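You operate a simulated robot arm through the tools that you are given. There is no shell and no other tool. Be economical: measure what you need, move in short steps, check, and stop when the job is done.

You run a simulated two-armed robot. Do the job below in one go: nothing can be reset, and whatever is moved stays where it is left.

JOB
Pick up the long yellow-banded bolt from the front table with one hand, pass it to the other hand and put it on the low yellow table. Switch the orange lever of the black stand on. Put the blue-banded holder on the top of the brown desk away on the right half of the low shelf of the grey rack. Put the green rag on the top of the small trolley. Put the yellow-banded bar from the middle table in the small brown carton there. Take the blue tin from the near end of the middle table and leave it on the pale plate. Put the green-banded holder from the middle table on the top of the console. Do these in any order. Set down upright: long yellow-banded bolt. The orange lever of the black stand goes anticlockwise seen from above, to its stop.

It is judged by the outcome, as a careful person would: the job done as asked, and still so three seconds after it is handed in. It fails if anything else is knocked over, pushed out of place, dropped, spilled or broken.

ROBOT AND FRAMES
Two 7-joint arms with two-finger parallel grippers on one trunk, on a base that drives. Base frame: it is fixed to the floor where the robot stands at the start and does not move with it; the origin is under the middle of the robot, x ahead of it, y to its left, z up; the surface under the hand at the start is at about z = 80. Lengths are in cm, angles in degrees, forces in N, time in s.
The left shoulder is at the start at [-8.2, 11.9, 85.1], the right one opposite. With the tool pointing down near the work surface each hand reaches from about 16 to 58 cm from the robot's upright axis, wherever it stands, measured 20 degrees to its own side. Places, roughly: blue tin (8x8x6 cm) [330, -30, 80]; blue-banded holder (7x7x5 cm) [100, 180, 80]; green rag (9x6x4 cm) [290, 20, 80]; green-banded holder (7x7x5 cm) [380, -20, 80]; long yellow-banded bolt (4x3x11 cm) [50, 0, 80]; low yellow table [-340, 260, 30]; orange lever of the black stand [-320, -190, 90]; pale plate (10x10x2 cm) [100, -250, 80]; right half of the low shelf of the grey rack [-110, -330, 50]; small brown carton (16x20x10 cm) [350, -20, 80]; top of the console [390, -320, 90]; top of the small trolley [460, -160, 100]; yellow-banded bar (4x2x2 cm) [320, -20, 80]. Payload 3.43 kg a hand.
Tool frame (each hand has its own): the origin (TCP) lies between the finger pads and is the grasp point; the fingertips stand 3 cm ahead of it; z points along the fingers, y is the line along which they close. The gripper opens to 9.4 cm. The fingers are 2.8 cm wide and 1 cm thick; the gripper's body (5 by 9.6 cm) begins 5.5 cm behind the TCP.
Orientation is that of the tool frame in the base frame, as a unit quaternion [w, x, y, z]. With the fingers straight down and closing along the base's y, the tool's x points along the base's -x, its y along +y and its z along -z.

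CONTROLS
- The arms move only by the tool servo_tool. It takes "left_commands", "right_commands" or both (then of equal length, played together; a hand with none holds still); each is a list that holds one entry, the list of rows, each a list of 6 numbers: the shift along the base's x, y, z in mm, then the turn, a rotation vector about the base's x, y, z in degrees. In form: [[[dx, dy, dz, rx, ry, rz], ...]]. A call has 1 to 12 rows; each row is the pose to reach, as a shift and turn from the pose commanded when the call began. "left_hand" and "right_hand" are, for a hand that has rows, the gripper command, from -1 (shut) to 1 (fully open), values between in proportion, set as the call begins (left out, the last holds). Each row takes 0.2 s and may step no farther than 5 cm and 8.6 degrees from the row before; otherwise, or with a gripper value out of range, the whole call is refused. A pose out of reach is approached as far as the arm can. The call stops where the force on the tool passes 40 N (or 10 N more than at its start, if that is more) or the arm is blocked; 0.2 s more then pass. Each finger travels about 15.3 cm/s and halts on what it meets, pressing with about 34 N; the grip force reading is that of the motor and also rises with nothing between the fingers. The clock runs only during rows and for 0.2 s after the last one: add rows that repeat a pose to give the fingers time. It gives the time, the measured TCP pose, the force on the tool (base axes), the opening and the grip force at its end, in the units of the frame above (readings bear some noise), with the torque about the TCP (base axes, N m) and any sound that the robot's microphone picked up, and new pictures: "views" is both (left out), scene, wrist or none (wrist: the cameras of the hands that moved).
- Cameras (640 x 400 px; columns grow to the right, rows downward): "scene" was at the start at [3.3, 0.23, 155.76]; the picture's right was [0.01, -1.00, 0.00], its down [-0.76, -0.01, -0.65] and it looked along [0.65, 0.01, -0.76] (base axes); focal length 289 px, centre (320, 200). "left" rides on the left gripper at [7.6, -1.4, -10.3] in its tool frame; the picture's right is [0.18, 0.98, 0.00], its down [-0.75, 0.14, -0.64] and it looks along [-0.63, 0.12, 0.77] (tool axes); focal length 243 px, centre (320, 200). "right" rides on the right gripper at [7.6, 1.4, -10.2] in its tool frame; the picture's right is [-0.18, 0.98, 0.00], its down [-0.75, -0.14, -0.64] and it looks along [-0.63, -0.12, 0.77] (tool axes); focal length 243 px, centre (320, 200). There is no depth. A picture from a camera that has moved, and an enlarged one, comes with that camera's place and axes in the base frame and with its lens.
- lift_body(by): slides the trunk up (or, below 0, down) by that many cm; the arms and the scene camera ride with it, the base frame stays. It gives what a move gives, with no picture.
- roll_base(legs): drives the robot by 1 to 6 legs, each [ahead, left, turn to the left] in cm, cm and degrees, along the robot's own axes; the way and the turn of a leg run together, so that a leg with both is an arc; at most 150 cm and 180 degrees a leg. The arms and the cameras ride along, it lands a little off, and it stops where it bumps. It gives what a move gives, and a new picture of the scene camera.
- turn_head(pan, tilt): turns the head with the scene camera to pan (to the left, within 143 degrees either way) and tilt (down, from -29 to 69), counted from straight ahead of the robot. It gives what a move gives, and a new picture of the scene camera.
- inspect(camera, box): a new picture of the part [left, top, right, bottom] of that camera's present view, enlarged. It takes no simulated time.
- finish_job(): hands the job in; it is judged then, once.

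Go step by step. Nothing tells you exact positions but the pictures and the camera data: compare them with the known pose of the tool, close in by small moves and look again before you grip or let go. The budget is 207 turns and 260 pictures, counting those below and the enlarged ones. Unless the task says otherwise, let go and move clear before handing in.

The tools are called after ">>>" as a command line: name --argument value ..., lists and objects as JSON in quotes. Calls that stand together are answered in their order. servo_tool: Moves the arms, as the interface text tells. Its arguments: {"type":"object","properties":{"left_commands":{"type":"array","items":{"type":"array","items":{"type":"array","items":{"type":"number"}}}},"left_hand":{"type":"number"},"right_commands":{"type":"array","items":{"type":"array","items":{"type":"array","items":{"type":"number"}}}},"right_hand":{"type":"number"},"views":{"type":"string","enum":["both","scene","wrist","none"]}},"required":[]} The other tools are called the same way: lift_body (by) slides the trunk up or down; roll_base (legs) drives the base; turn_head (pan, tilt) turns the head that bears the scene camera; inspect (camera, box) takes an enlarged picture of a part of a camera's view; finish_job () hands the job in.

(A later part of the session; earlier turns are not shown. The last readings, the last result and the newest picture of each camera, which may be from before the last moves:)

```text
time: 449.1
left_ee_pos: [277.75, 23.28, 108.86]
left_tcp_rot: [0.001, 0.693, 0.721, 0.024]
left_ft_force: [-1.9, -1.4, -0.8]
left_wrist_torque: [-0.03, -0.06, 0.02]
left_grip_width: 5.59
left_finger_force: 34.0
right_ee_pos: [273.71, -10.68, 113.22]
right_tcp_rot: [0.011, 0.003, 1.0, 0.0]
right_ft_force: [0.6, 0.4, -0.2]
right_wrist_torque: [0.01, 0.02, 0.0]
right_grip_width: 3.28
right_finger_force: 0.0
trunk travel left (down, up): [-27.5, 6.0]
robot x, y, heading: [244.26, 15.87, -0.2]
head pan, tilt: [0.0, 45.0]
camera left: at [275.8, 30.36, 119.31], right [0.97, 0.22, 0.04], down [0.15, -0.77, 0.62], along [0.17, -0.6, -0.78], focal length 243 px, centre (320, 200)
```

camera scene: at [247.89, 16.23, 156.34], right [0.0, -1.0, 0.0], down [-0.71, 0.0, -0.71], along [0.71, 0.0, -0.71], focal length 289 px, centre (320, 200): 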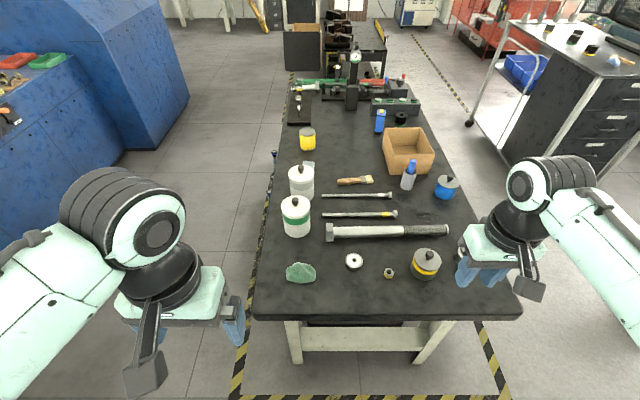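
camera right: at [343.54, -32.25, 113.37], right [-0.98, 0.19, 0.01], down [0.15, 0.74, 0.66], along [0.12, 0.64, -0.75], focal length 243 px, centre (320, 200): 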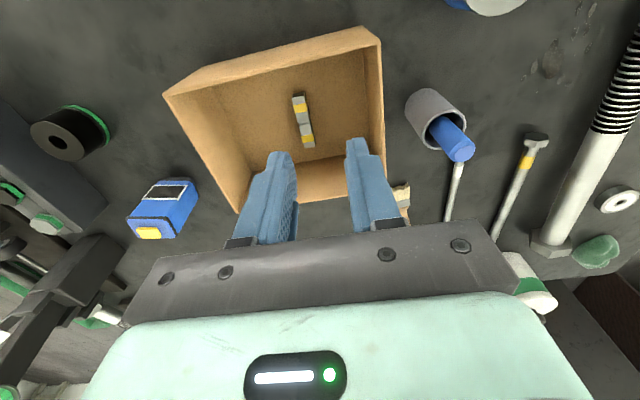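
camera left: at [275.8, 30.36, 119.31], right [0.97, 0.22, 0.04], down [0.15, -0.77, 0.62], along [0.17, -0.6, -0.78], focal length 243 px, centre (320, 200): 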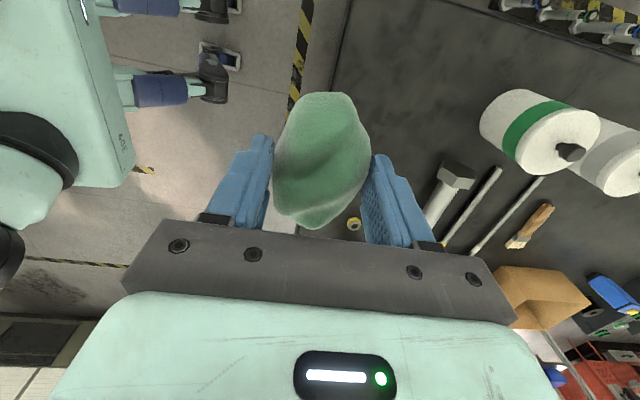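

The rag is held (5.6 cm). I'll return along the lane to the middle table's south side for the green-banded holder.

>>> roll_base --legs '[[-20, 0, 0], [0, 0, 90], [-90, 0, 0], [0, -138, 0], [6, 0, 0]]'

>>> turn_head --pan 0 --tilt 50

```text
time: 471.3
left_ee_pos: [355.08, -31.0, 108.75]
left_tcp_rot: [-0.017, -0.036, 0.999, 0.017]
left_ft_force: [0.7, 0.4, -0.6]
left_wrist_torque: [-0.02, 0.01, 0.0]
left_grip_width: 5.53
left_finger_force: 33.6
right_ee_pos: [389.06, -34.0, 113.13]
right_tcp_rot: [-0.006, 0.717, -0.697, -0.008]
right_ft_force: [-0.5, 1.1, -0.1]
right_wrist_torque: [-0.03, 0.04, -0.05]
right_grip_width: 3.29
right_finger_force: 0.0
trunk travel left (down, up): [-27.5, 6.0]
robot x, y, heading: [363.12, -64.53, 91.8]
head pan, tilt: [0.0, 45.0]
camera scene: at [363.08, -60.57, 156.34], right [1.0, 0.03, 0.0], down [0.02, -0.71, -0.71], along [-0.02, 0.71, -0.71], focal length 289 px, centre (320, 200)
```

scene: 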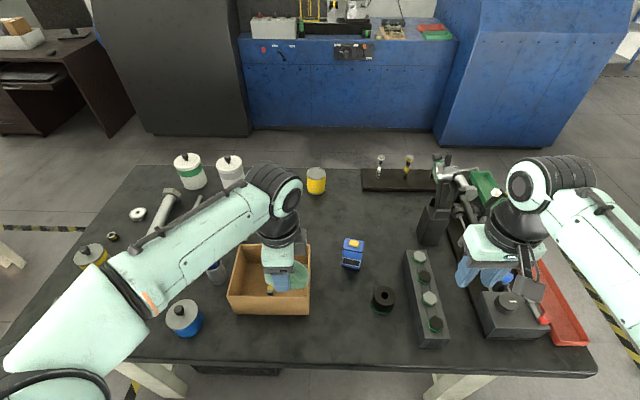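

```text
time: 472.0
left_ee_pos: [355.01, -30.99, 108.68]
left_tcp_rot: [-0.016, -0.036, 0.999, 0.017]
left_ft_force: [0.0, 0.2, -0.4]
left_wrist_torque: [0.02, 0.01, -0.02]
left_grip_width: 5.51
left_finger_force: 33.7
right_ee_pos: [389.11, -34.15, 113.29]
right_tcp_rot: [-0.006, 0.716, -0.698, -0.008]
right_ft_force: [-0.1, 0.7, -0.4]
right_wrist_torque: [0.04, 0.0, 0.03]
right_grip_width: 3.3
right_finger_force: 0.0
trunk travel left (down, up): [-27.5, 6.0]
robot x, y, heading: [363.28, -64.59, 92.1]
head pan, tilt: [0.0, 50.0]
camera scene: at [363.1, -61.07, 155.66], right [1.0, 0.03, 0.0], down [0.02, -0.77, -0.64], along [-0.02, 0.64, -0.77], focal length 289 px, centre (320, 200)
```

scene: 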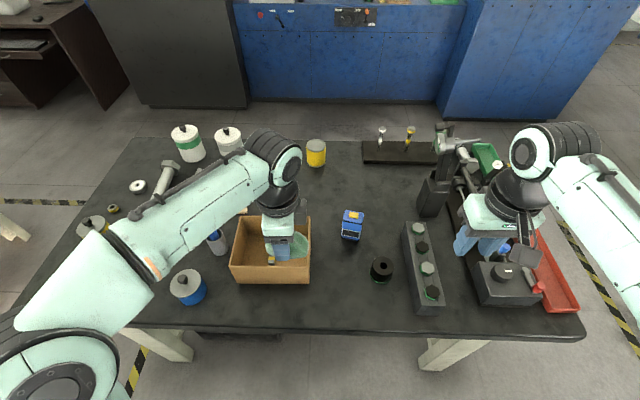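

The green-banded holder is at about (378, -26), between carton and the drilled block. I'll bring the open right hand over it.

>>> servo_tool --right_commands '[[[-30, 15, -20, 0, 0, 0], [-60, 30, -40, 0, 0, 0], [-90, 50, -60, 0, 0, 0], [-113, 76, -85, 0, 0, 0], [-113, 76, -110, 0, 0, 0], [-113, 76, -110, 0, 0, 0]]]' --right_hand 1 --views "wrist"

```text
time: 473.4
left_ee_pos: [355.13, -31.06, 108.69]
left_tcp_rot: [-0.016, -0.035, 0.999, 0.018]
left_ft_force: [-0.3, -0.8, 0.1]
left_wrist_torque: [0.01, 0.02, 0.0]
left_grip_width: 5.52
left_finger_force: 33.8
right_ee_pos: [377.74, -26.45, 102.1]
right_tcp_rot: [-0.006, 0.716, -0.698, -0.007]
right_ft_force: [0.4, 0.4, -0.3]
right_wrist_torque: [-0.04, -0.01, -0.02]
right_grip_width: 9.42
right_finger_force: 0.0
trunk travel left (down, up): [-27.5, 6.0]
robot x, y, heading: [363.6, -64.63, 92.0]
head pan, tilt: [0.0, 50.0]
camera right: at [376.48, -34.3, 112.31], right [-0.99, 0.16, 0.01], down [0.12, 0.74, 0.66], along [0.1, 0.65, -0.75], focal length 243 px, centre (320, 200)
```

right: 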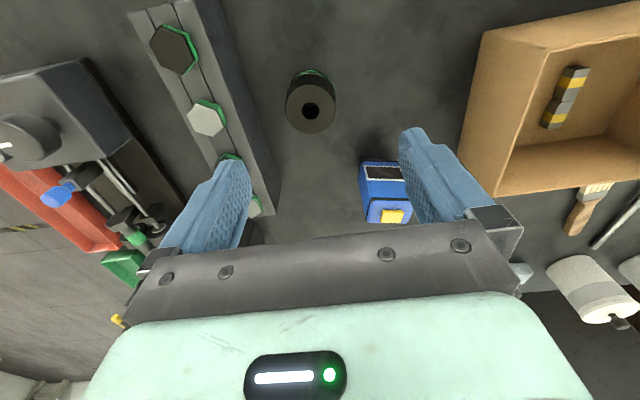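

>>> servo_tool --right_commands '[[[10, 20, -40, 0, 0, 0], [10, 20, -80, 0, 0, 0], [10, 20, -90, 0, 0, 0], [10, 20, -90, 0, 0, 0]]]' --right_hand 0.75 --views "wrist"

```text
time: 474.4
left_ee_pos: [355.1, -31.03, 108.75]
left_tcp_rot: [-0.016, -0.035, 0.999, 0.018]
left_ft_force: [-0.3, -0.5, -1.2]
left_wrist_torque: [-0.04, 0.0, -0.04]
left_grip_width: 5.54
left_finger_force: 33.8
right_ee_pos: [378.72, -24.52, 93.07]
right_tcp_rot: [-0.006, 0.716, -0.698, -0.008]
right_ft_force: [-0.1, -1.2, -0.9]
right_wrist_torque: [-0.02, -0.04, -0.02]
right_grip_width: 8.24
right_finger_force: 0.0
trunk travel left (down, up): [-27.5, 6.0]
robot x, y, heading: [363.25, -64.36, 91.8]
head pan, tilt: [0.0, 50.0]
camera right: at [377.6, -32.39, 103.25], right [-0.99, 0.16, 0.01], down [0.12, 0.74, 0.66], along [0.1, 0.65, -0.75], focal length 243 px, centre (320, 200)
```

right: 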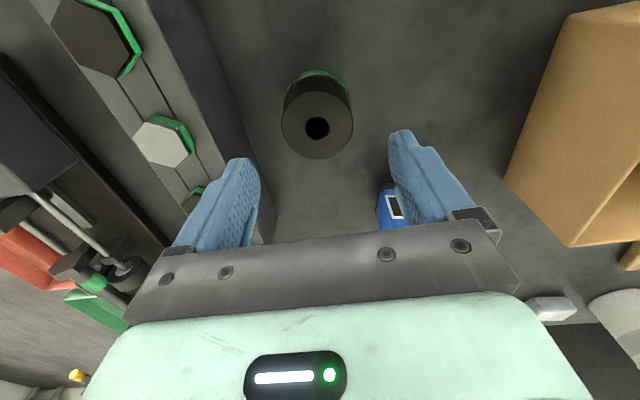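

>>> servo_tool --right_commands '[[[4, 5, -40, 0, 0, 0], [4, 5, -70, 0, 0, 0], [4, 5, -93, 0, 0, 0], [4, 5, -93, 0, 0, 0]]]' --views "wrist"

```text
time: 475.4
left_ee_pos: [355.11, -31.06, 108.76]
left_tcp_rot: [-0.016, -0.036, 0.999, 0.018]
left_ft_force: [0.6, 0.0, 0.1]
left_wrist_torque: [-0.02, 0.0, -0.03]
left_grip_width: 5.49
left_finger_force: 34.0
right_ee_pos: [379.16, -24.07, 83.79]
right_tcp_rot: [-0.006, 0.717, -0.697, -0.008]
right_ft_force: [0.1, 0.0, -0.3]
right_wrist_torque: [-0.01, 0.01, 0.01]
right_grip_width: 8.21
right_finger_force: 0.0
trunk travel left (down, up): [-27.5, 6.0]
robot x, y, heading: [363.24, -64.75, 92.2]
head pan, tilt: [0.0, 50.0]
camera right: at [378.06, -31.97, 93.99], right [-0.99, 0.16, 0.01], down [0.12, 0.74, 0.66], along [0.1, 0.65, -0.75], focal length 243 px, centre (320, 200)
```

right: 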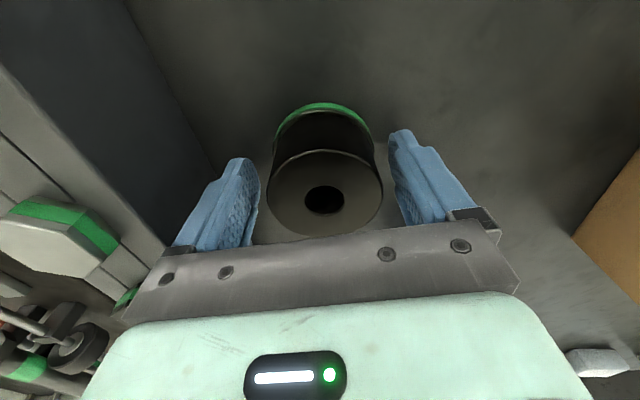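

Centred. Close and lift, then draw back toward the body.

>>> servo_tool --right_commands '[[[0, 0, 0, 0, 0, 0], [0, 0, 0, 0, 0, 0], [0, 0, 0, 0, 0, 0], [0, 0, 20, 0, 0, 0], [0, 0, 60, 0, 0, 0], [0, 0, 100, 0, 0, 0], [0, 0, 145, 0, 0, 0], [0, 0, 190, 0, 0, 0], [0, -20, 230, 0, 0, 0], [0, -50, 250, 0, 0, 0], [0, -80, 260, 0, 0, 0]]]' --right_hand -1 --views "wrist"

>>> turn_head --pan -80 --tilt 28

```text
time: 477.8
left_ee_pos: [354.94, -31.1, 108.71]
left_tcp_rot: [-0.016, -0.035, 0.999, 0.017]
left_ft_force: [0.8, -0.3, -0.9]
left_wrist_torque: [0.05, 0.02, 0.01]
left_grip_width: 5.46
left_finger_force: 34.2
right_ee_pos: [379.35, -32.22, 110.07]
right_tcp_rot: [-0.005, 0.717, -0.697, -0.007]
right_ft_force: [0.1, 0.0, -8.0]
right_wrist_torque: [0.01, -0.01, 0.02]
right_grip_width: 6.11
right_finger_force: 33.6
trunk travel left (down, up): [-27.5, 6.0]
robot x, y, heading: [363.24, -64.38, 91.8]
head pan, tilt: [0.0, 50.0]
camera right: at [378.07, -40.03, 120.19], right [-0.99, 0.16, 0.01], down [0.12, 0.74, 0.66], along [0.1, 0.65, -0.75], focal length 243 px, centre (320, 200)
```

right: 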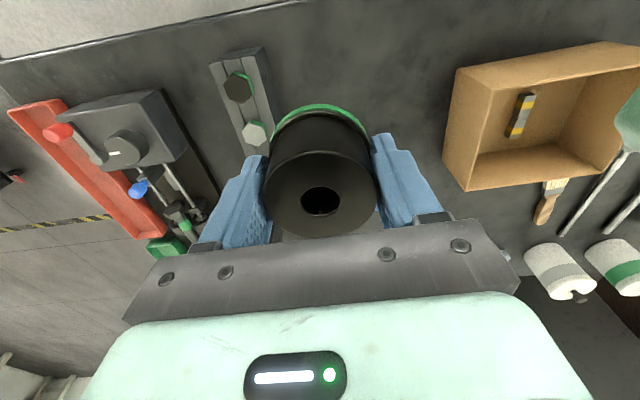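

```text
time: 479.3
left_ee_pos: [355.05, -30.96, 108.87]
left_tcp_rot: [-0.017, -0.035, 0.999, 0.018]
left_ft_force: [-0.4, 0.2, -1.0]
left_wrist_torque: [0.03, 0.03, -0.01]
left_grip_width: 5.5
left_finger_force: 34.6
right_ee_pos: [379.26, -31.96, 109.92]
right_tcp_rot: [-0.006, 0.716, -0.698, -0.007]
right_ft_force: [-0.8, 0.5, -8.3]
right_wrist_torque: [0.01, 0.02, 0.01]
right_grip_width: 6.09
right_finger_force: 34.0
trunk travel left (down, up): [-27.5, 6.0]
robot x, y, heading: [363.04, -64.7, 91.9]
head pan, tilt: [-80.0, 28.0]
camera scene: at [372.29, -66.86, 158.93], right [0.21, -0.98, 0.0], down [-0.46, -0.1, -0.88], along [0.86, 0.18, -0.47], focal length 289 px, centre (320, 200)
```

scene: 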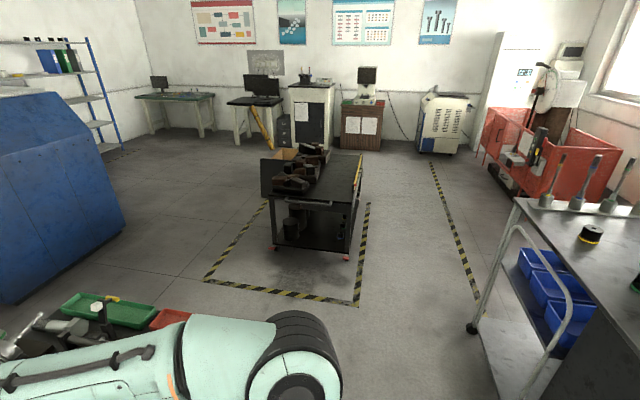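

>>> turn_head --pan -130 --tilt 28

```text
time: 480.5
left_ee_pos: [355.03, -31.0, 108.75]
left_tcp_rot: [-0.017, -0.034, 0.999, 0.018]
left_ft_force: [0.6, -0.1, -0.8]
left_wrist_torque: [-0.01, -0.02, -0.01]
left_grip_width: 5.5
left_finger_force: 33.9
right_ee_pos: [379.24, -31.97, 109.88]
right_tcp_rot: [-0.006, 0.716, -0.698, -0.007]
right_ft_force: [0.1, 0.1, -8.2]
right_wrist_torque: [0.02, 0.04, 0.02]
right_grip_width: 6.07
right_finger_force: 34.6
trunk travel left (down, up): [-27.5, 6.0]
robot x, y, heading: [363.25, -64.72, 92.0]
head pan, tilt: [-130.0, 28.0]
camera scene: at [370.55, -74.37, 158.93], right [-0.62, -0.79, 0.0], down [-0.37, 0.29, -0.88], along [0.69, -0.54, -0.47], focal length 289 px, centre (320, 200)
```

scene: 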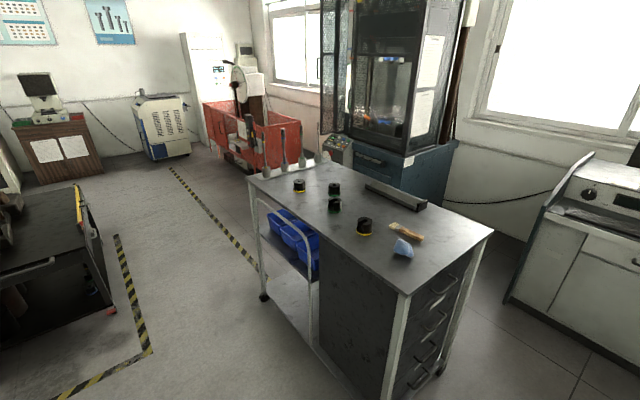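

The trolley top (x 400-498, y -128…-176, z≈100) has a free corner at its near west end, around (408,-165). I'll raise both hands, back off and drive to face that end.

>>> servo_tool --left_commands '[[[0, -30, 20, 0, 0, 0], [0, -60, 40, 0, 0, 0], [0, -60, 70, 0, 0, 0]]]' --right_commands '[[[0, -20, 10, 0, 0, 0], [0, -40, 20, 0, 0, 0], [0, -50, 50, 0, 0, 0]]]' --views "none"

>>> roll_base --legs '[[-38, 18, 0], [0, 0, -92], [0, -74, 0], [10, 0, 0]]'

>>> turn_head --pan 0 --tilt 42

```text
time: 481.3
left_ee_pos: [355.16, -36.87, 115.86]
left_tcp_rot: [-0.018, -0.036, 0.999, 0.017]
left_ft_force: [-0.3, -0.1, -0.6]
left_wrist_torque: [-0.01, 0.02, 0.02]
left_grip_width: 5.49
left_finger_force: 34.5
right_ee_pos: [379.14, -37.06, 114.94]
right_tcp_rot: [-0.006, 0.717, -0.697, -0.007]
right_ft_force: [0.8, 0.6, -7.8]
right_wrist_torque: [-0.02, -0.02, 0.02]
right_grip_width: 6.1
right_finger_force: 33.9
trunk travel left (down, up): [-27.5, 6.0]
robot x, y, heading: [363.13, -64.59, 92.0]
head pan, tilt: [-130.0, 28.0]
```

```text
time: 490.9
left_ee_pos: [374.36, -127.1, 116.01]
left_tcp_rot: [0.0, 0.69, 0.724, 0.025]
left_ft_force: [0.2, -0.1, -1.2]
left_wrist_torque: [0.06, -0.01, 0.03]
left_grip_width: 5.48
left_finger_force: 34.7
right_ee_pos: [373.81, -151.07, 114.8]
right_tcp_rot: [0.008, -0.002, 1.0, 0.002]
right_ft_force: [-0.4, -1.8, -7.9]
right_wrist_torque: [0.05, 0.01, 0.02]
right_grip_width: 6.08
right_finger_force: 33.8
trunk travel left (down, up): [-27.5, 6.0]
robot x, y, heading: [346.72, -134.43, 0.3]
head pan, tilt: [-130.0, 28.0]
stopped in leg 3: the robot was blocked; the commanded pose is now the measured one
camera scene: at [336.44, -141.72, 158.91], right [-0.77, 0.64, 0.0], down [0.3, 0.36, -0.88], along [-0.56, -0.68, -0.47], focal length 289 px, centre (320, 200)
```

scene: 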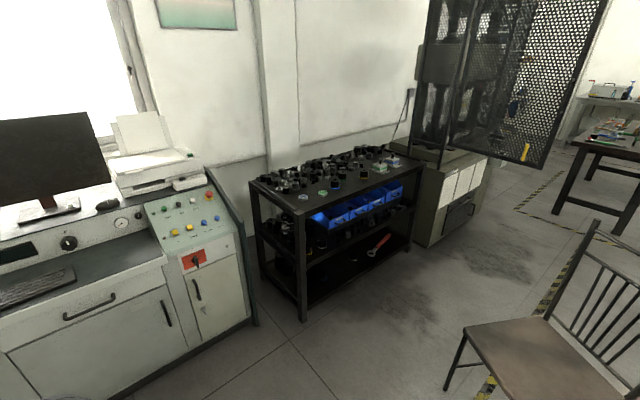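

```text
time: 493.0
left_ee_pos: [374.42, -126.74, 115.91]
left_tcp_rot: [0.0, 0.69, 0.723, 0.025]
left_ft_force: [-0.8, 0.8, 0.2]
left_wrist_torque: [-0.02, 0.01, 0.03]
left_grip_width: 5.48
left_finger_force: 34.1
right_ee_pos: [373.79, -150.73, 114.85]
right_tcp_rot: [0.008, -0.002, 1.0, 0.001]
right_ft_force: [0.6, 0.0, -8.0]
right_wrist_torque: [-0.01, 0.0, 0.01]
right_grip_width: 6.11
right_finger_force: 34.1
trunk travel left (down, up): [-27.5, 6.0]
robot x, y, heading: [346.51, -134.38, 0.4]
head pan, tilt: [0.0, 42.0]
camera scene: at [350.61, -134.17, 156.78], right [0.01, -1.0, 0.0], down [-0.67, 0.0, -0.74], along [0.74, 0.0, -0.67], focal length 289 px, centre (320, 200)
```

scene: 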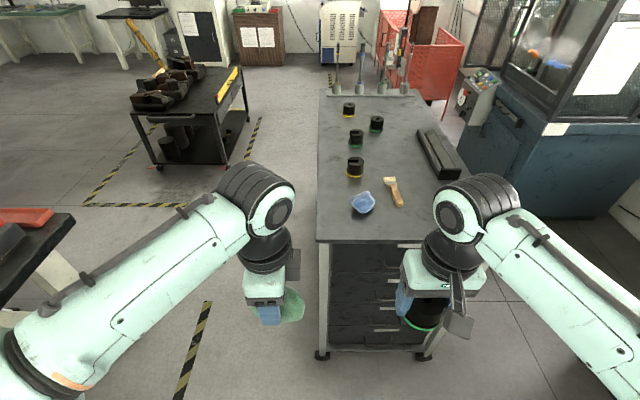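

I was blocked while strafing right - probably by the dark waste bin. I'll look down to the right before moving.

>>> turn_head --pan -110 --tilt 60

```text
time: 494.9
left_ee_pos: [374.35, -126.75, 115.86]
left_tcp_rot: [0.0, 0.69, 0.723, 0.025]
left_ft_force: [0.8, -0.1, -0.6]
left_wrist_torque: [-0.01, -0.03, 0.0]
left_grip_width: 5.49
left_finger_force: 33.8
right_ee_pos: [373.78, -150.81, 114.87]
right_tcp_rot: [0.008, -0.002, 1.0, 0.001]
right_ft_force: [0.1, -0.1, -7.4]
right_wrist_torque: [-0.02, -0.02, 0.02]
right_grip_width: 6.08
right_finger_force: 34.1
trunk travel left (down, up): [-27.5, 6.0]
robot x, y, heading: [346.99, -134.35, 0.5]
head pan, tilt: [-110.0, 60.0]
camera scene: at [340.01, -140.49, 154.4], right [-0.94, 0.34, 0.0], down [0.29, 0.82, -0.5], along [-0.17, -0.47, -0.87], focal length 289 px, centre (320, 200)
```

scene: 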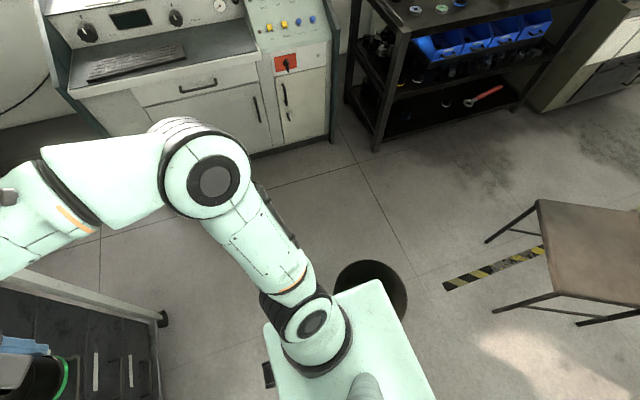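

The bin stands at about (311, -160), touched but apparently not shifted. I'll move away from it, go 13 cm ahead, then strafe right past it.

>>> roll_base --legs '[[0, 5, 0], [14, 0, 0], [0, -40, 0]]'

>>> turn_head --pan 0 --tilt 50

```text
time: 500.6
left_ee_pos: [388.72, -161.19, 115.93]
left_tcp_rot: [0.0, 0.689, 0.724, 0.025]
left_ft_force: [-0.7, 0.0, -0.3]
left_wrist_torque: [-0.04, 0.02, 0.0]
left_grip_width: 5.47
left_finger_force: 34.2
right_ee_pos: [388.23, -185.15, 114.74]
right_tcp_rot: [0.009, -0.004, 1.0, 0.002]
right_ft_force: [0.1, -0.2, -7.2]
right_wrist_torque: [0.02, 0.03, 0.03]
right_grip_width: 6.08
right_finger_force: 34.1
trunk travel left (down, up): [-27.5, 6.0]
robot x, y, heading: [360.84, -168.96, 0.6]
head pan, tilt: [-110.0, 60.0]
camera scene: at [354.32, -175.07, 154.4], right [-0.94, 0.33, 0.0], down [0.29, 0.82, -0.5], along [-0.17, -0.47, -0.87], focal length 289 px, centre (320, 200)
```

scene: 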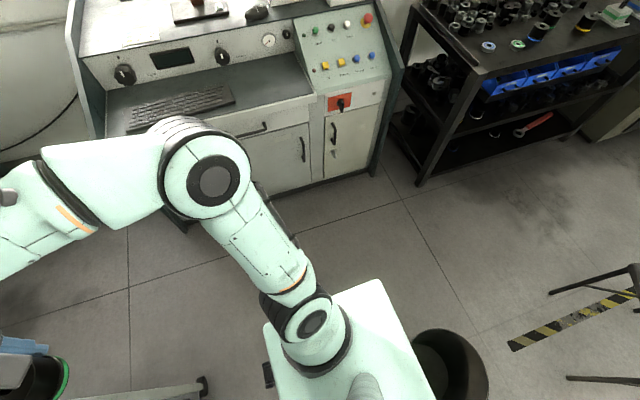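

```text
time: 502.4
left_ee_pos: [388.71, -161.12, 115.9]
left_tcp_rot: [0.001, 0.689, 0.724, 0.026]
left_ft_force: [-0.2, 1.0, -1.4]
left_wrist_torque: [-0.02, 0.01, 0.0]
left_grip_width: 5.48
left_finger_force: 33.9
right_ee_pos: [388.21, -185.26, 114.74]
right_tcp_rot: [0.009, -0.003, 1.0, 0.001]
right_ft_force: [-0.4, 1.0, -7.3]
right_wrist_torque: [-0.01, -0.01, 0.01]
right_grip_width: 6.07
right_finger_force: 34.1
trunk travel left (down, up): [-27.5, 6.0]
robot x, y, heading: [360.78, -168.49, 0.6]
head pan, tilt: [0.0, 50.0]
camera scene: at [364.24, -168.71, 155.66], right [0.01, -1.0, 0.0], down [-0.77, -0.01, -0.64], along [0.64, 0.01, -0.77], focal length 289 px, centre (320, 200)
```

scene: 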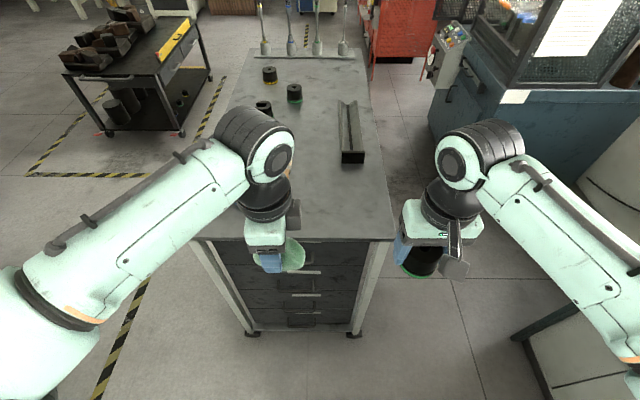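

>>> inspect --camera "scene" --box '[170, 120, 430, 290]'

>>> inspect --camera "left" --box '[0, 0, 640, 400]'

```text
2.35 times, centred on (300, 205) of scene
camera zoom: at [364.24, -168.71, 155.66], right [0.01, -1.0, 0.0], down [-0.77, -0.01, -0.64], along [0.64, 0.01, -0.77], focal length 680 px, centre (367, 188)
```

zoom: 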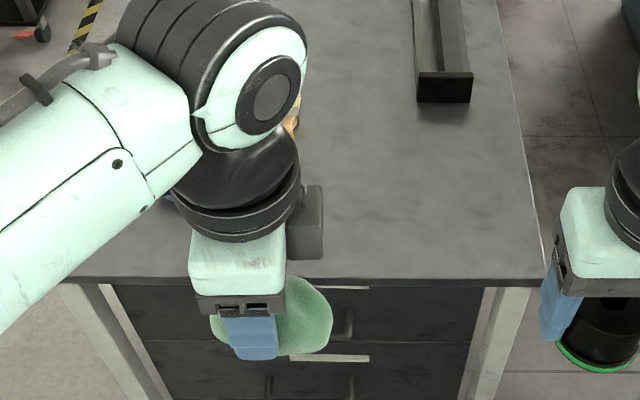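

```text
1.00 times, centred on (320, 200) of left (not enlarged: the box is as wide or as high as the picture)
camera zoom: at [386.64, -154.12, 126.35], right [0.97, 0.23, 0.04], down [0.16, -0.77, 0.62], along [0.18, -0.6, -0.78], focal length 243 px, centre (320, 200)
```

zoom: 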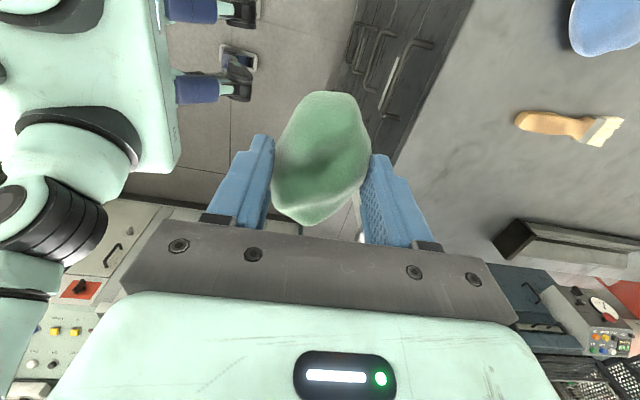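

Triangulation puts the trolley top near z≈93 with the near edge at x≈404; the near right corner area around (413, -173) is free. I'll roll slightly closer and bring the rag over it.

>>> roll_base --legs '[[8, -6, -0.5]]'

>>> servo_tool --left_commands '[[[35, -15, 0, 0, 0, 0], [75, -30, 0, 0, 0, 0], [115, -45, 0, 0, 0, 0], [155, -59, 0, 0, 0, 0], [163, -59, -30, 0, 0, 0], [163, -59, -60, 0, 0, 0], [163, -59, -60, 0, 0, 0]]]' --views "both"

```text
time: 503.6
left_ee_pos: [396.61, -167.2, 115.84]
left_tcp_rot: [0.001, 0.692, 0.721, 0.024]
left_ft_force: [-1.0, 0.0, -0.7]
left_wrist_torque: [-0.03, 0.01, -0.02]
left_grip_width: 5.47
left_finger_force: 34.2
right_ee_pos: [395.99, -191.31, 114.86]
right_tcp_rot: [0.008, 0.001, 1.0, 0.001]
right_ft_force: [0.6, -0.2, -7.8]
right_wrist_torque: [0.0, -0.01, 0.0]
right_grip_width: 6.07
right_finger_force: 33.5
trunk travel left (down, up): [-27.5, 6.0]
robot x, y, heading: [369.14, -174.75, 0.4]
head pan, tilt: [0.0, 50.0]
camera scene: at [372.15, -174.65, 155.65], right [0.0, -1.0, 0.0], down [-0.77, 0.0, -0.64], along [0.64, 0.0, -0.77], focal length 289 px, centre (320, 200)
```

scene: 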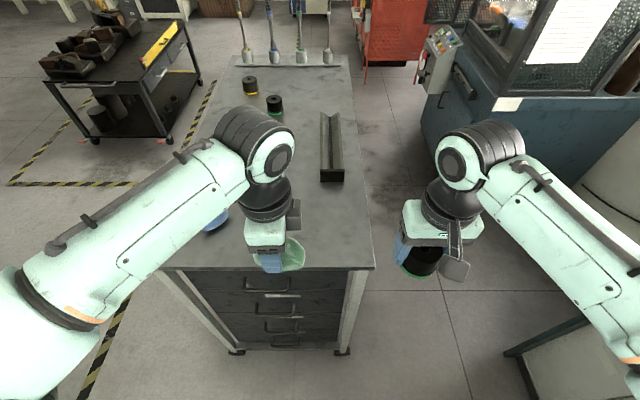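

```text
time: 505.2
left_ee_pos: [413.01, -173.17, 109.79]
left_tcp_rot: [0.001, 0.692, 0.722, 0.025]
left_ft_force: [-0.3, -0.7, -0.4]
left_wrist_torque: [0.01, -0.04, 0.03]
left_grip_width: 5.49
left_finger_force: 33.5
left hand out of reach, approached as far as the arm can: row 4
right_ee_pos: [395.96, -191.37, 114.7]
right_tcp_rot: [0.009, 0.001, 1.0, 0.003]
right_ft_force: [-0.7, 0.6, -8.8]
right_wrist_torque: [0.0, -0.07, 0.0]
right_grip_width: 6.06
right_finger_force: 34.1
trunk travel left (down, up): [-27.5, 6.0]
robot x, y, heading: [368.93, -174.9, 0.2]
head pan, tilt: [0.0, 50.0]
camera scene: at [372.16, -174.67, 155.66], right [0.0, -1.0, 0.0], down [-0.77, 0.0, -0.64], along [0.64, 0.0, -0.77], focal length 289 px, centre (320, 200)
camera left: at [410.99, -166.11, 120.23], right [0.97, 0.22, 0.04], down [0.15, -0.77, 0.62], along [0.17, -0.6, -0.78], focal length 243 px, centre (320, 200)
```

scene: 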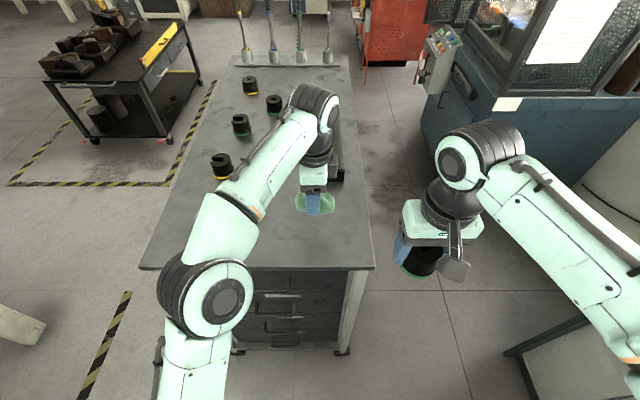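
left: 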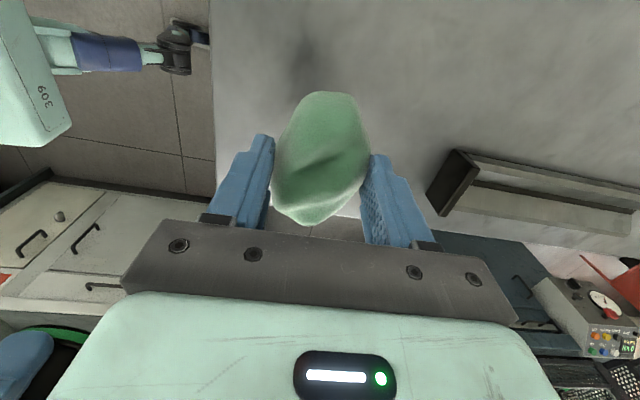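

Spot is free and well inside the edges. Lower until contact.

>>> servo_tool --left_commands '[[[0, 0, -30, 0, 0, 0], [0, 0, -60, 0, 0, 0], [0, 0, -80, 0, 0, 0], [0, 0, -95, 0, 0, 0], [0, 0, -105, 0, 0, 0]]]' --views "wrist"

```text
time: 506.4
left_ee_pos: [413.01, -173.09, 99.38]
left_tcp_rot: [0.001, 0.692, 0.722, 0.024]
left_ft_force: [-0.2, -0.1, -0.7]
left_wrist_torque: [0.02, -0.01, 0.01]
left_grip_width: 5.48
left_finger_force: 33.9
right_ee_pos: [395.96, -191.31, 114.81]
right_tcp_rot: [0.009, 0.001, 1.0, 0.001]
right_ft_force: [0.1, -0.5, -8.7]
right_wrist_torque: [-0.02, 0.01, -0.01]
right_grip_width: 6.06
right_finger_force: 34.2
trunk travel left (down, up): [-27.5, 6.0]
robot x, y, heading: [369.13, -174.89, 0.1]
head pan, tilt: [0.0, 50.0]
camera left: at [410.99, -166.12, 109.82], right [0.97, 0.22, 0.04], down [0.15, -0.77, 0.62], along [0.17, -0.6, -0.78], focal length 243 px, centre (320, 200)
```

left: 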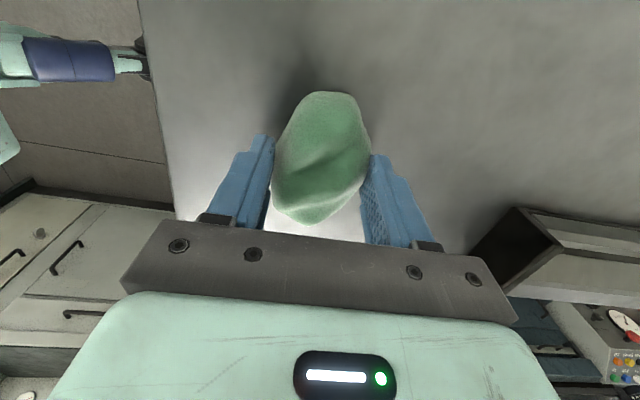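

>>> servo_tool --left_commands '[[[0, 0, -5, 0, 0, 0], [0, 0, -10, 0, 0, 0], [0, 0, -14, 0, 0, 0], [0, 0, -14, 0, 0, 0]]]' --views "none"

>>> servo_tool --left_commands '[[[0, 0, -5, 0, 0, 0], [0, 0, -5, 0, 0, 0]]]' --views "none"

>>> servo_tool --left_commands '[[[0, 0, -5, 0, 0, 0], [0, 0, -5, 0, 0, 0]]]' --views "wrist"

```text
time: 507.1
left_ee_pos: [413.05, -173.3, 99.07]
left_tcp_rot: [0.007, 0.692, 0.721, 0.026]
left_ft_force: [-4.8, 1.9, 11.7]
left_wrist_torque: [0.18, 0.42, 0.04]
left_grip_width: 5.52
left_finger_force: 33.5
right_ee_pos: [395.89, -191.29, 114.67]
right_tcp_rot: [0.008, 0.0, 1.0, 0.001]
right_ft_force: [0.9, -0.5, -8.1]
right_wrist_torque: [0.03, 0.01, -0.07]
right_grip_width: 6.07
right_finger_force: 33.8
trunk travel left (down, up): [-27.5, 6.0]
robot x, y, heading: [368.8, -174.66, 0.0]
head pan, tilt: [0.0, 50.0]
stopped in row 3 (left hand): the force on the tool passed its limit at 45 N (the readings are from after the stop); the commanded pose is now the measured one
```

```text
time: 507.7
left_ee_pos: [413.12, -173.16, 99.16]
left_tcp_rot: [0.013, 0.691, 0.722, 0.028]
left_ft_force: [-5.5, 1.5, 14.1]
left_wrist_torque: [0.27, 0.5, 0.0]
left_grip_width: 5.5
left_finger_force: 34.2
right_ee_pos: [395.8, -191.33, 114.65]
right_tcp_rot: [0.008, 0.0, 1.0, 0.001]
right_ft_force: [0.3, 0.5, -7.9]
right_wrist_torque: [-0.01, 0.02, 0.02]
right_grip_width: 6.06
right_finger_force: 34.4
trunk travel left (down, up): [-27.5, 6.0]
robot x, y, heading: [369.27, -174.81, 0.3]
head pan, tilt: [0.0, 50.0]
stopped in row 2 (left hand): the force on the tool passed its limit at 44 N (the readings are from after the stop); the commanded pose is now the measured one
```

```text
time: 508.3
left_ee_pos: [413.17, -173.32, 99.08]
left_tcp_rot: [0.018, 0.691, 0.722, 0.031]
left_ft_force: [-5.7, 3.0, 13.0]
left_wrist_torque: [0.24, 0.5, 0.05]
left_grip_width: 5.51
left_finger_force: 34.5
right_ee_pos: [395.66, -191.27, 114.74]
right_tcp_rot: [0.006, 0.0, 1.0, 0.0]
right_ft_force: [-1.4, -0.7, -8.3]
right_wrist_torque: [-0.03, 0.01, 0.0]
right_grip_width: 6.05
right_finger_force: 34.8
trunk travel left (down, up): [-27.5, 6.0]
robot x, y, heading: [368.8, -174.94, 0.1]
head pan, tilt: [0.0, 50.0]
stopped in row 2 (left hand): the force on the tool passed its limit at 44 N (the readings are from after the stop); the commanded pose is now the measured one
camera left: at [410.83, -166.06, 109.35], right [0.97, 0.23, 0.07], down [0.13, -0.76, 0.64], along [0.2, -0.61, -0.77], focal length 243 px, centre (320, 200)
```

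left: 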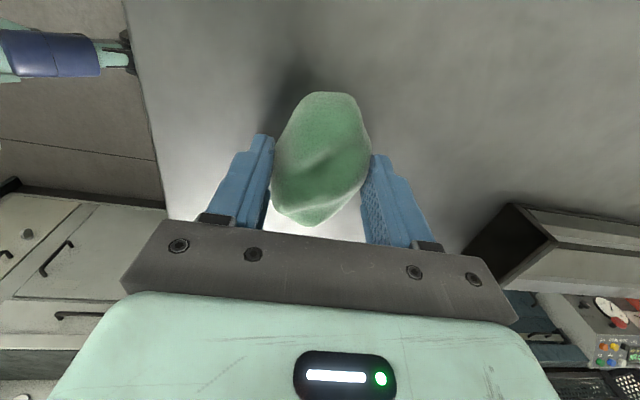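

Contact: the trolley top is at about z≈95. I release and rise.

>>> servo_tool --left_commands '[[[0, 0, 2, 0, 0, 0], [0, 0, 2, 0, 0, 0], [0, 0, 2, 0, 0, 0], [0, 0, 30, 0, 0, 0], [0, 0, 70, 0, 0, 0], [-30, 0, 90, 0, 0, 0], [-70, 0, 110, 0, 0, 0], [-110, 10, 120, 0, 0, 0], [-150, 20, 130, 0, 0, 0]]]' --left_hand 1 --views "scene"

>>> inspect --camera "scene" --box '[200, 140, 400, 290]'

```text
time: 510.3
left_ee_pos: [398.16, -171.34, 111.89]
left_tcp_rot: [0.017, 0.69, 0.722, 0.03]
left_ft_force: [-0.3, -0.8, -0.5]
left_wrist_torque: [-0.02, -0.01, 0.01]
left_grip_width: 9.4
left_finger_force: 0.0
right_ee_pos: [395.8, -191.28, 114.89]
right_tcp_rot: [0.009, 0.0, 1.0, 0.001]
right_ft_force: [0.4, -0.2, -7.7]
right_wrist_torque: [0.04, -0.04, 0.0]
right_grip_width: 6.05
right_finger_force: 33.3
trunk travel left (down, up): [-27.5, 6.0]
robot x, y, heading: [368.76, -174.79, 0.0]
head pan, tilt: [0.0, 50.0]
camera scene: at [372.0, -174.58, 155.66], right [0.0, -1.0, 0.0], down [-0.77, 0.0, -0.64], along [0.64, 0.0, -0.77], focal length 289 px, centre (320, 200)
```

scene: 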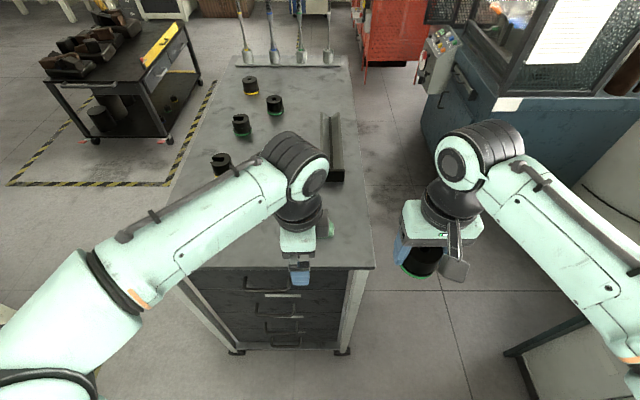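

```text
2.67 times, centred on (300, 215) of scene
camera zoom: at [372.0, -174.58, 155.66], right [0.0, -1.0, 0.0], down [-0.77, 0.0, -0.64], along [0.64, 0.0, -0.77], focal length 771 px, centre (373, 160)
```

zoom: 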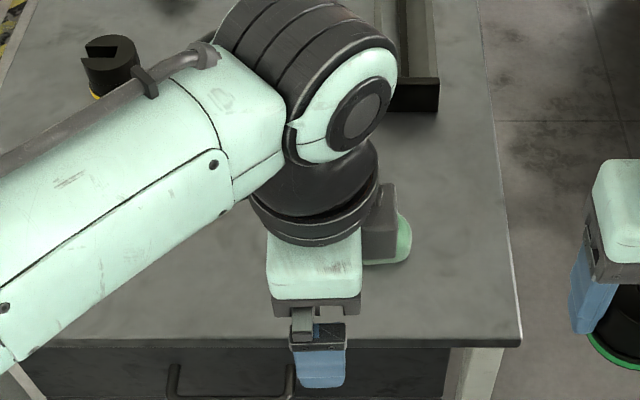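

The rag lies on the trolley top. Next the green-banded holder goes on the console; I'll back off, turn to face it and look.

>>> roll_base --legs '[[-12, 0, 0], [0, 0, -90], [16, 14, 0]]'

>>> turn_head --pan 0 --tilt 35

```text
time: 516.8
left_ee_pos: [374.37, -220.05, 111.87]
left_tcp_rot: [0.033, 0.999, 0.022, 0.009]
left_ft_force: [0.3, -1.1, -0.6]
left_wrist_torque: [-0.01, 0.01, 0.02]
left_grip_width: 9.4
left_finger_force: 0.1
right_ee_pos: [354.39, -217.67, 114.83]
right_tcp_rot: [0.007, 0.707, 0.707, -0.005]
right_ft_force: [0.6, -0.9, -7.5]
right_wrist_torque: [0.06, -0.03, 0.0]
right_grip_width: 6.05
right_finger_force: 33.9
trunk travel left (down, up): [-27.5, 6.0]
robot x, y, heading: [370.8, -190.69, -90.0]
head pan, tilt: [0.0, 50.0]
camera scene: at [370.77, -193.76, 155.65], right [-1.0, 0.0, 0.0], down [0.0, 0.77, -0.64], along [0.0, -0.64, -0.77], focal length 289 px, centre (320, 200)
```

scene: 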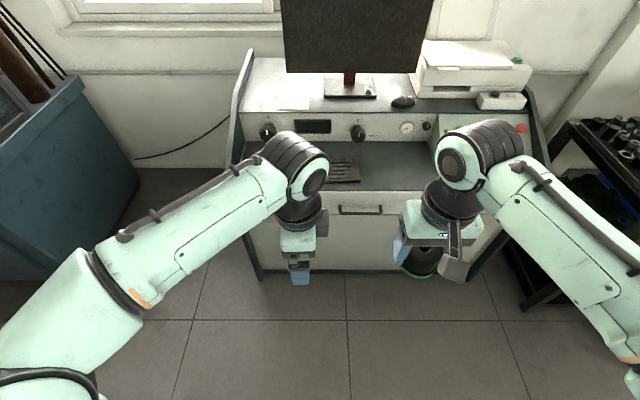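

```text
time: 517.6
left_ee_pos: [374.36, -220.11, 111.9]
left_tcp_rot: [0.033, 0.999, 0.023, 0.008]
left_ft_force: [-0.2, -0.7, -0.1]
left_wrist_torque: [0.01, 0.01, -0.03]
left_grip_width: 9.44
left_finger_force: 0.0
right_ee_pos: [354.19, -217.59, 114.79]
right_tcp_rot: [0.006, 0.706, 0.708, -0.004]
right_ft_force: [0.4, 0.8, -8.5]
right_wrist_torque: [0.01, 0.03, 0.03]
right_grip_width: 6.05
right_finger_force: 33.7
trunk travel left (down, up): [-27.5, 6.0]
robot x, y, heading: [370.76, -190.22, -89.8]
head pan, tilt: [0.0, 35.0]
camera scene: at [370.74, -194.84, 157.83], right [-1.0, 0.0, 0.0], down [0.0, 0.57, -0.82], along [0.0, -0.82, -0.57], focal length 289 px, centre (320, 200)
```

scene: 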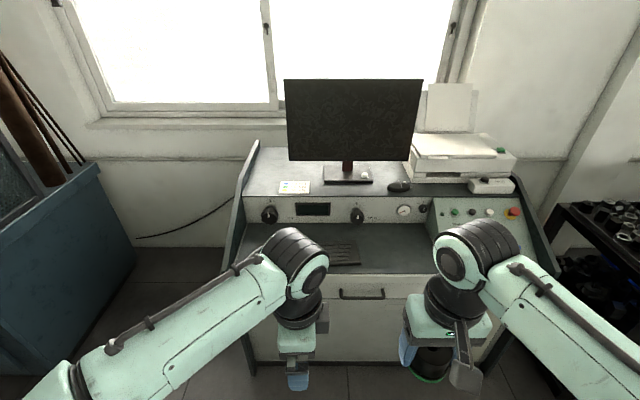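

The console's top is too deep to reach from the front (front at y≈-265, free spot near (394,-308)), but its left end (x≈405) is accessible from the space beside it. I'll move there and look.

>>> roll_base --legs '[[34, 0, 0], [0, 72, 0]]'

>>> turn_head --pan 0 --tilt 40

```text
time: 526.1
left_ee_pos: [446.28, -253.93, 112.0]
left_tcp_rot: [0.033, 0.999, 0.022, 0.008]
left_ft_force: [-0.9, 0.4, -0.5]
left_wrist_torque: [0.0, -0.03, 0.01]
left_grip_width: 9.39
left_finger_force: 0.0
right_ee_pos: [426.29, -251.47, 114.8]
right_tcp_rot: [0.006, 0.707, 0.708, -0.005]
right_ft_force: [-0.4, 0.4, -8.2]
right_wrist_torque: [-0.03, 0.0, -0.01]
right_grip_width: 6.04
right_finger_force: 34.1
trunk travel left (down, up): [-27.5, 6.0]
robot x, y, heading: [442.83, -224.43, -90.0]
head pan, tilt: [0.0, 35.0]
camera scene: at [442.69, -228.69, 157.83], right [-1.0, 0.0, 0.0], down [0.0, 0.57, -0.82], along [0.0, -0.82, -0.57], focal length 289 px, centre (320, 200)
```

scene: 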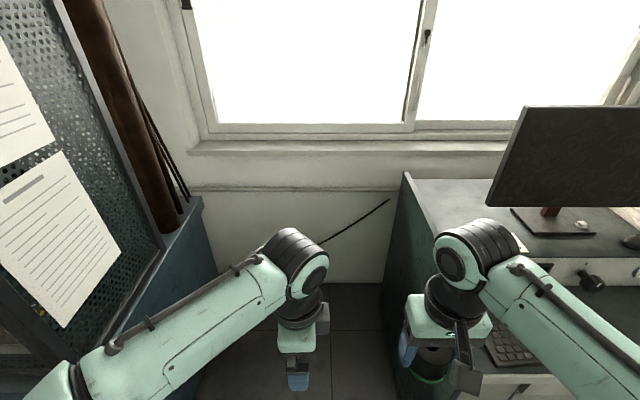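

```text
time: 526.8
left_ee_pos: [446.34, -253.88, 111.94]
left_tcp_rot: [0.032, 0.999, 0.023, 0.009]
left_ft_force: [-0.4, 0.0, 0.3]
left_wrist_torque: [0.02, -0.02, 0.01]
left_grip_width: 9.41
left_finger_force: 0.0
right_ee_pos: [426.21, -251.33, 114.67]
right_tcp_rot: [0.006, 0.707, 0.707, -0.005]
right_ft_force: [-0.4, 0.4, -8.7]
right_wrist_torque: [0.0, 0.03, 0.02]
right_grip_width: 6.03
right_finger_force: 34.4
trunk travel left (down, up): [-27.5, 6.0]
robot x, y, heading: [442.65, -224.3, -90.0]
head pan, tilt: [0.0, 40.0]
camera scene: at [442.69, -228.38, 157.08], right [-1.0, 0.0, 0.0], down [0.0, 0.64, -0.77], along [0.0, -0.77, -0.64], focal length 289 px, centre (320, 200)
```

scene: 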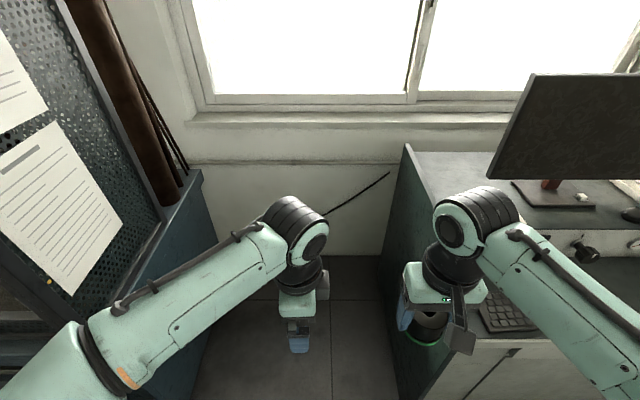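

There's about 1 m of free floor between machine and console. I'll drive in and turn to face the console's end.

>>> roll_base --legs '[[64, -2, 0], [0, 0, -75]]'

>>> turn_head --pan 0 --tilt 55

```text
time: 533.6
left_ee_pos: [413.36, -298.83, 111.86]
left_tcp_rot: [0.031, 0.808, -0.589, -0.012]
left_ft_force: [0.0, -0.3, 0.1]
left_wrist_torque: [-0.02, 0.03, 0.0]
left_grip_width: 9.39
left_finger_force: 0.1
right_ee_pos: [410.61, -278.81, 114.75]
right_tcp_rot: [0.001, 0.991, 0.133, -0.008]
right_ft_force: [-0.2, -0.7, -7.6]
right_wrist_torque: [-0.03, 0.0, 0.02]
right_grip_width: 6.02
right_finger_force: 34.3
trunk travel left (down, up): [-27.5, 6.0]
robot x, y, heading: [441.04, -287.82, -164.4]
head pan, tilt: [0.0, 40.0]
camera scene: at [436.92, -288.62, 157.08], right [-0.27, 0.96, 0.0], down [0.62, 0.17, -0.77], along [-0.74, -0.2, -0.64], focal length 289 px, centre (320, 200)
```

scene: 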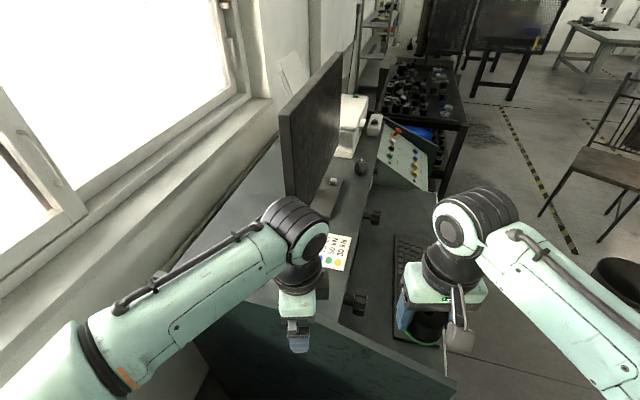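

```text
time: 534.4
left_ee_pos: [413.42, -298.86, 111.84]
left_tcp_rot: [0.031, 0.808, -0.589, -0.013]
left_ft_force: [-0.5, 1.2, 0.2]
left_wrist_torque: [-0.01, -0.02, -0.01]
left_grip_width: 9.43
left_finger_force: 0.0
right_ee_pos: [410.58, -278.9, 114.74]
right_tcp_rot: [0.001, 0.991, 0.133, -0.007]
right_ft_force: [0.2, 0.4, -8.1]
right_wrist_torque: [0.0, -0.03, -0.01]
right_grip_width: 6.01
right_finger_force: 34.3
trunk travel left (down, up): [-27.5, 6.0]
robot x, y, heading: [440.91, -287.69, -164.5]
head pan, tilt: [0.0, 55.0]
camera scene: at [438.16, -288.28, 155.01], right [-0.27, 0.96, 0.0], down [0.79, 0.22, -0.57], along [-0.55, -0.15, -0.82], focal length 289 px, centre (320, 200)
```

scene: 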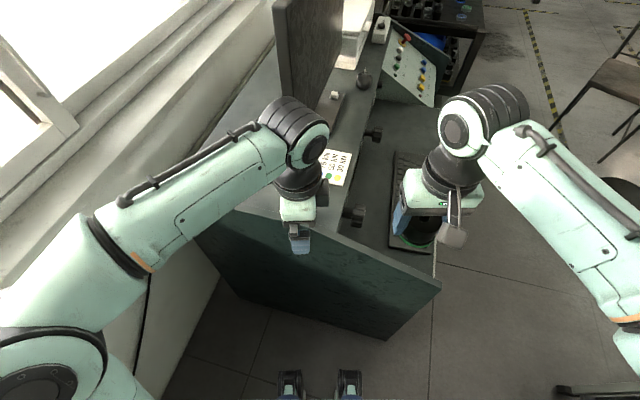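

The left hand hides the target area; I'll tuck it back and then bring the right hand with the holder over the free corner at about (397, -303), 8 cm in from the end.

>>> servo_tool --left_commands '[[[30, -35, 15, 0, 0, 0], [60, -70, 30, 0, 0, 0], [90, -105, 45, 0, 0, 0], [115, -135, 60, 0, 0, 0]]]' --views "none"

>>> servo_tool --right_commands '[[[-25, -40, 0, 0, 0, 0], [-50, -80, 0, 0, 0, 0], [-75, -120, 0, 0, 0, 0], [-100, -160, 0, 0, 0, 0], [-118, -200, 0, 0, 0, 0], [-136, -241, -20, 0, 0, 0], [-136, -241, -40, 0, 0, 0], [-136, -241, -40, 0, 0, 0]]]' --views "both"

```text
time: 535.4
left_ee_pos: [425.01, -312.39, 117.99]
left_tcp_rot: [0.032, 0.807, -0.59, -0.013]
left_ft_force: [0.4, -0.1, -0.7]
left_wrist_torque: [0.0, 0.01, -0.02]
left_grip_width: 9.41
left_finger_force: 0.0
right_ee_pos: [410.51, -278.99, 114.79]
right_tcp_rot: [0.001, 0.991, 0.132, -0.007]
right_ft_force: [0.2, -0.1, -7.2]
right_wrist_torque: [-0.01, -0.01, 0.01]
right_grip_width: 6.04
right_finger_force: 34.2
trunk travel left (down, up): [-27.5, 6.0]
robot x, y, heading: [441.14, -287.87, -164.7]
head pan, tilt: [0.0, 55.0]
```

```text
time: 537.1
left_ee_pos: [424.97, -312.25, 118.04]
left_tcp_rot: [0.031, 0.808, -0.589, -0.013]
left_ft_force: [0.1, 0.6, -0.2]
left_wrist_torque: [0.0, -0.01, -0.01]
left_grip_width: 9.43
left_finger_force: 0.1
right_ee_pos: [398.45, -301.41, 110.55]
right_tcp_rot: [0.002, 0.991, 0.134, -0.007]
right_ft_force: [-0.6, -0.7, -7.1]
right_wrist_torque: [-0.02, 0.0, 0.03]
right_grip_width: 6.04
right_finger_force: 34.3
right hand out of reach, approached as far as the arm can: row 5, 6, 7, 8
trunk travel left (down, up): [-27.5, 6.0]
robot x, y, heading: [441.32, -287.72, -164.6]
head pan, tilt: [0.0, 55.0]
camera scene: at [438.13, -288.32, 155.01], right [-0.27, 0.96, 0.0], down [0.79, 0.22, -0.57], along [-0.55, -0.15, -0.82], focal length 289 px, centre (320, 200)
camera right: at [406.29, -300.67, 120.8], right [0.08, -1.0, 0.0], down [-0.75, -0.06, 0.65], along [-0.65, -0.06, -0.76], focal length 243 px, centre (320, 200)
```

scene: 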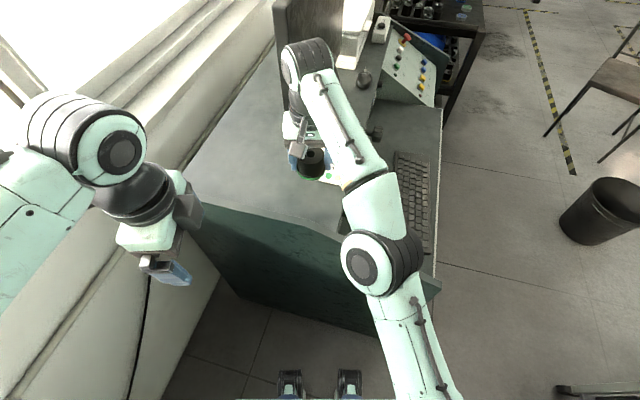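
right: 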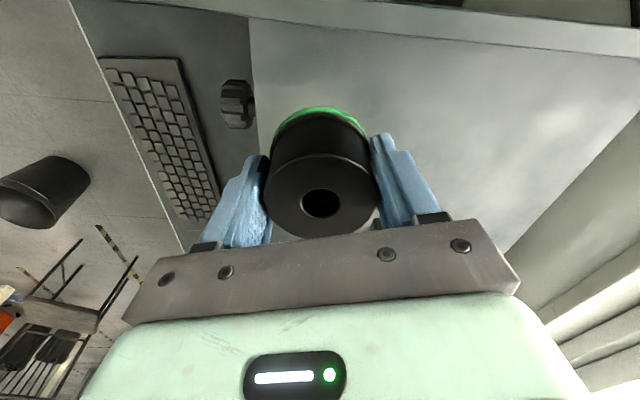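

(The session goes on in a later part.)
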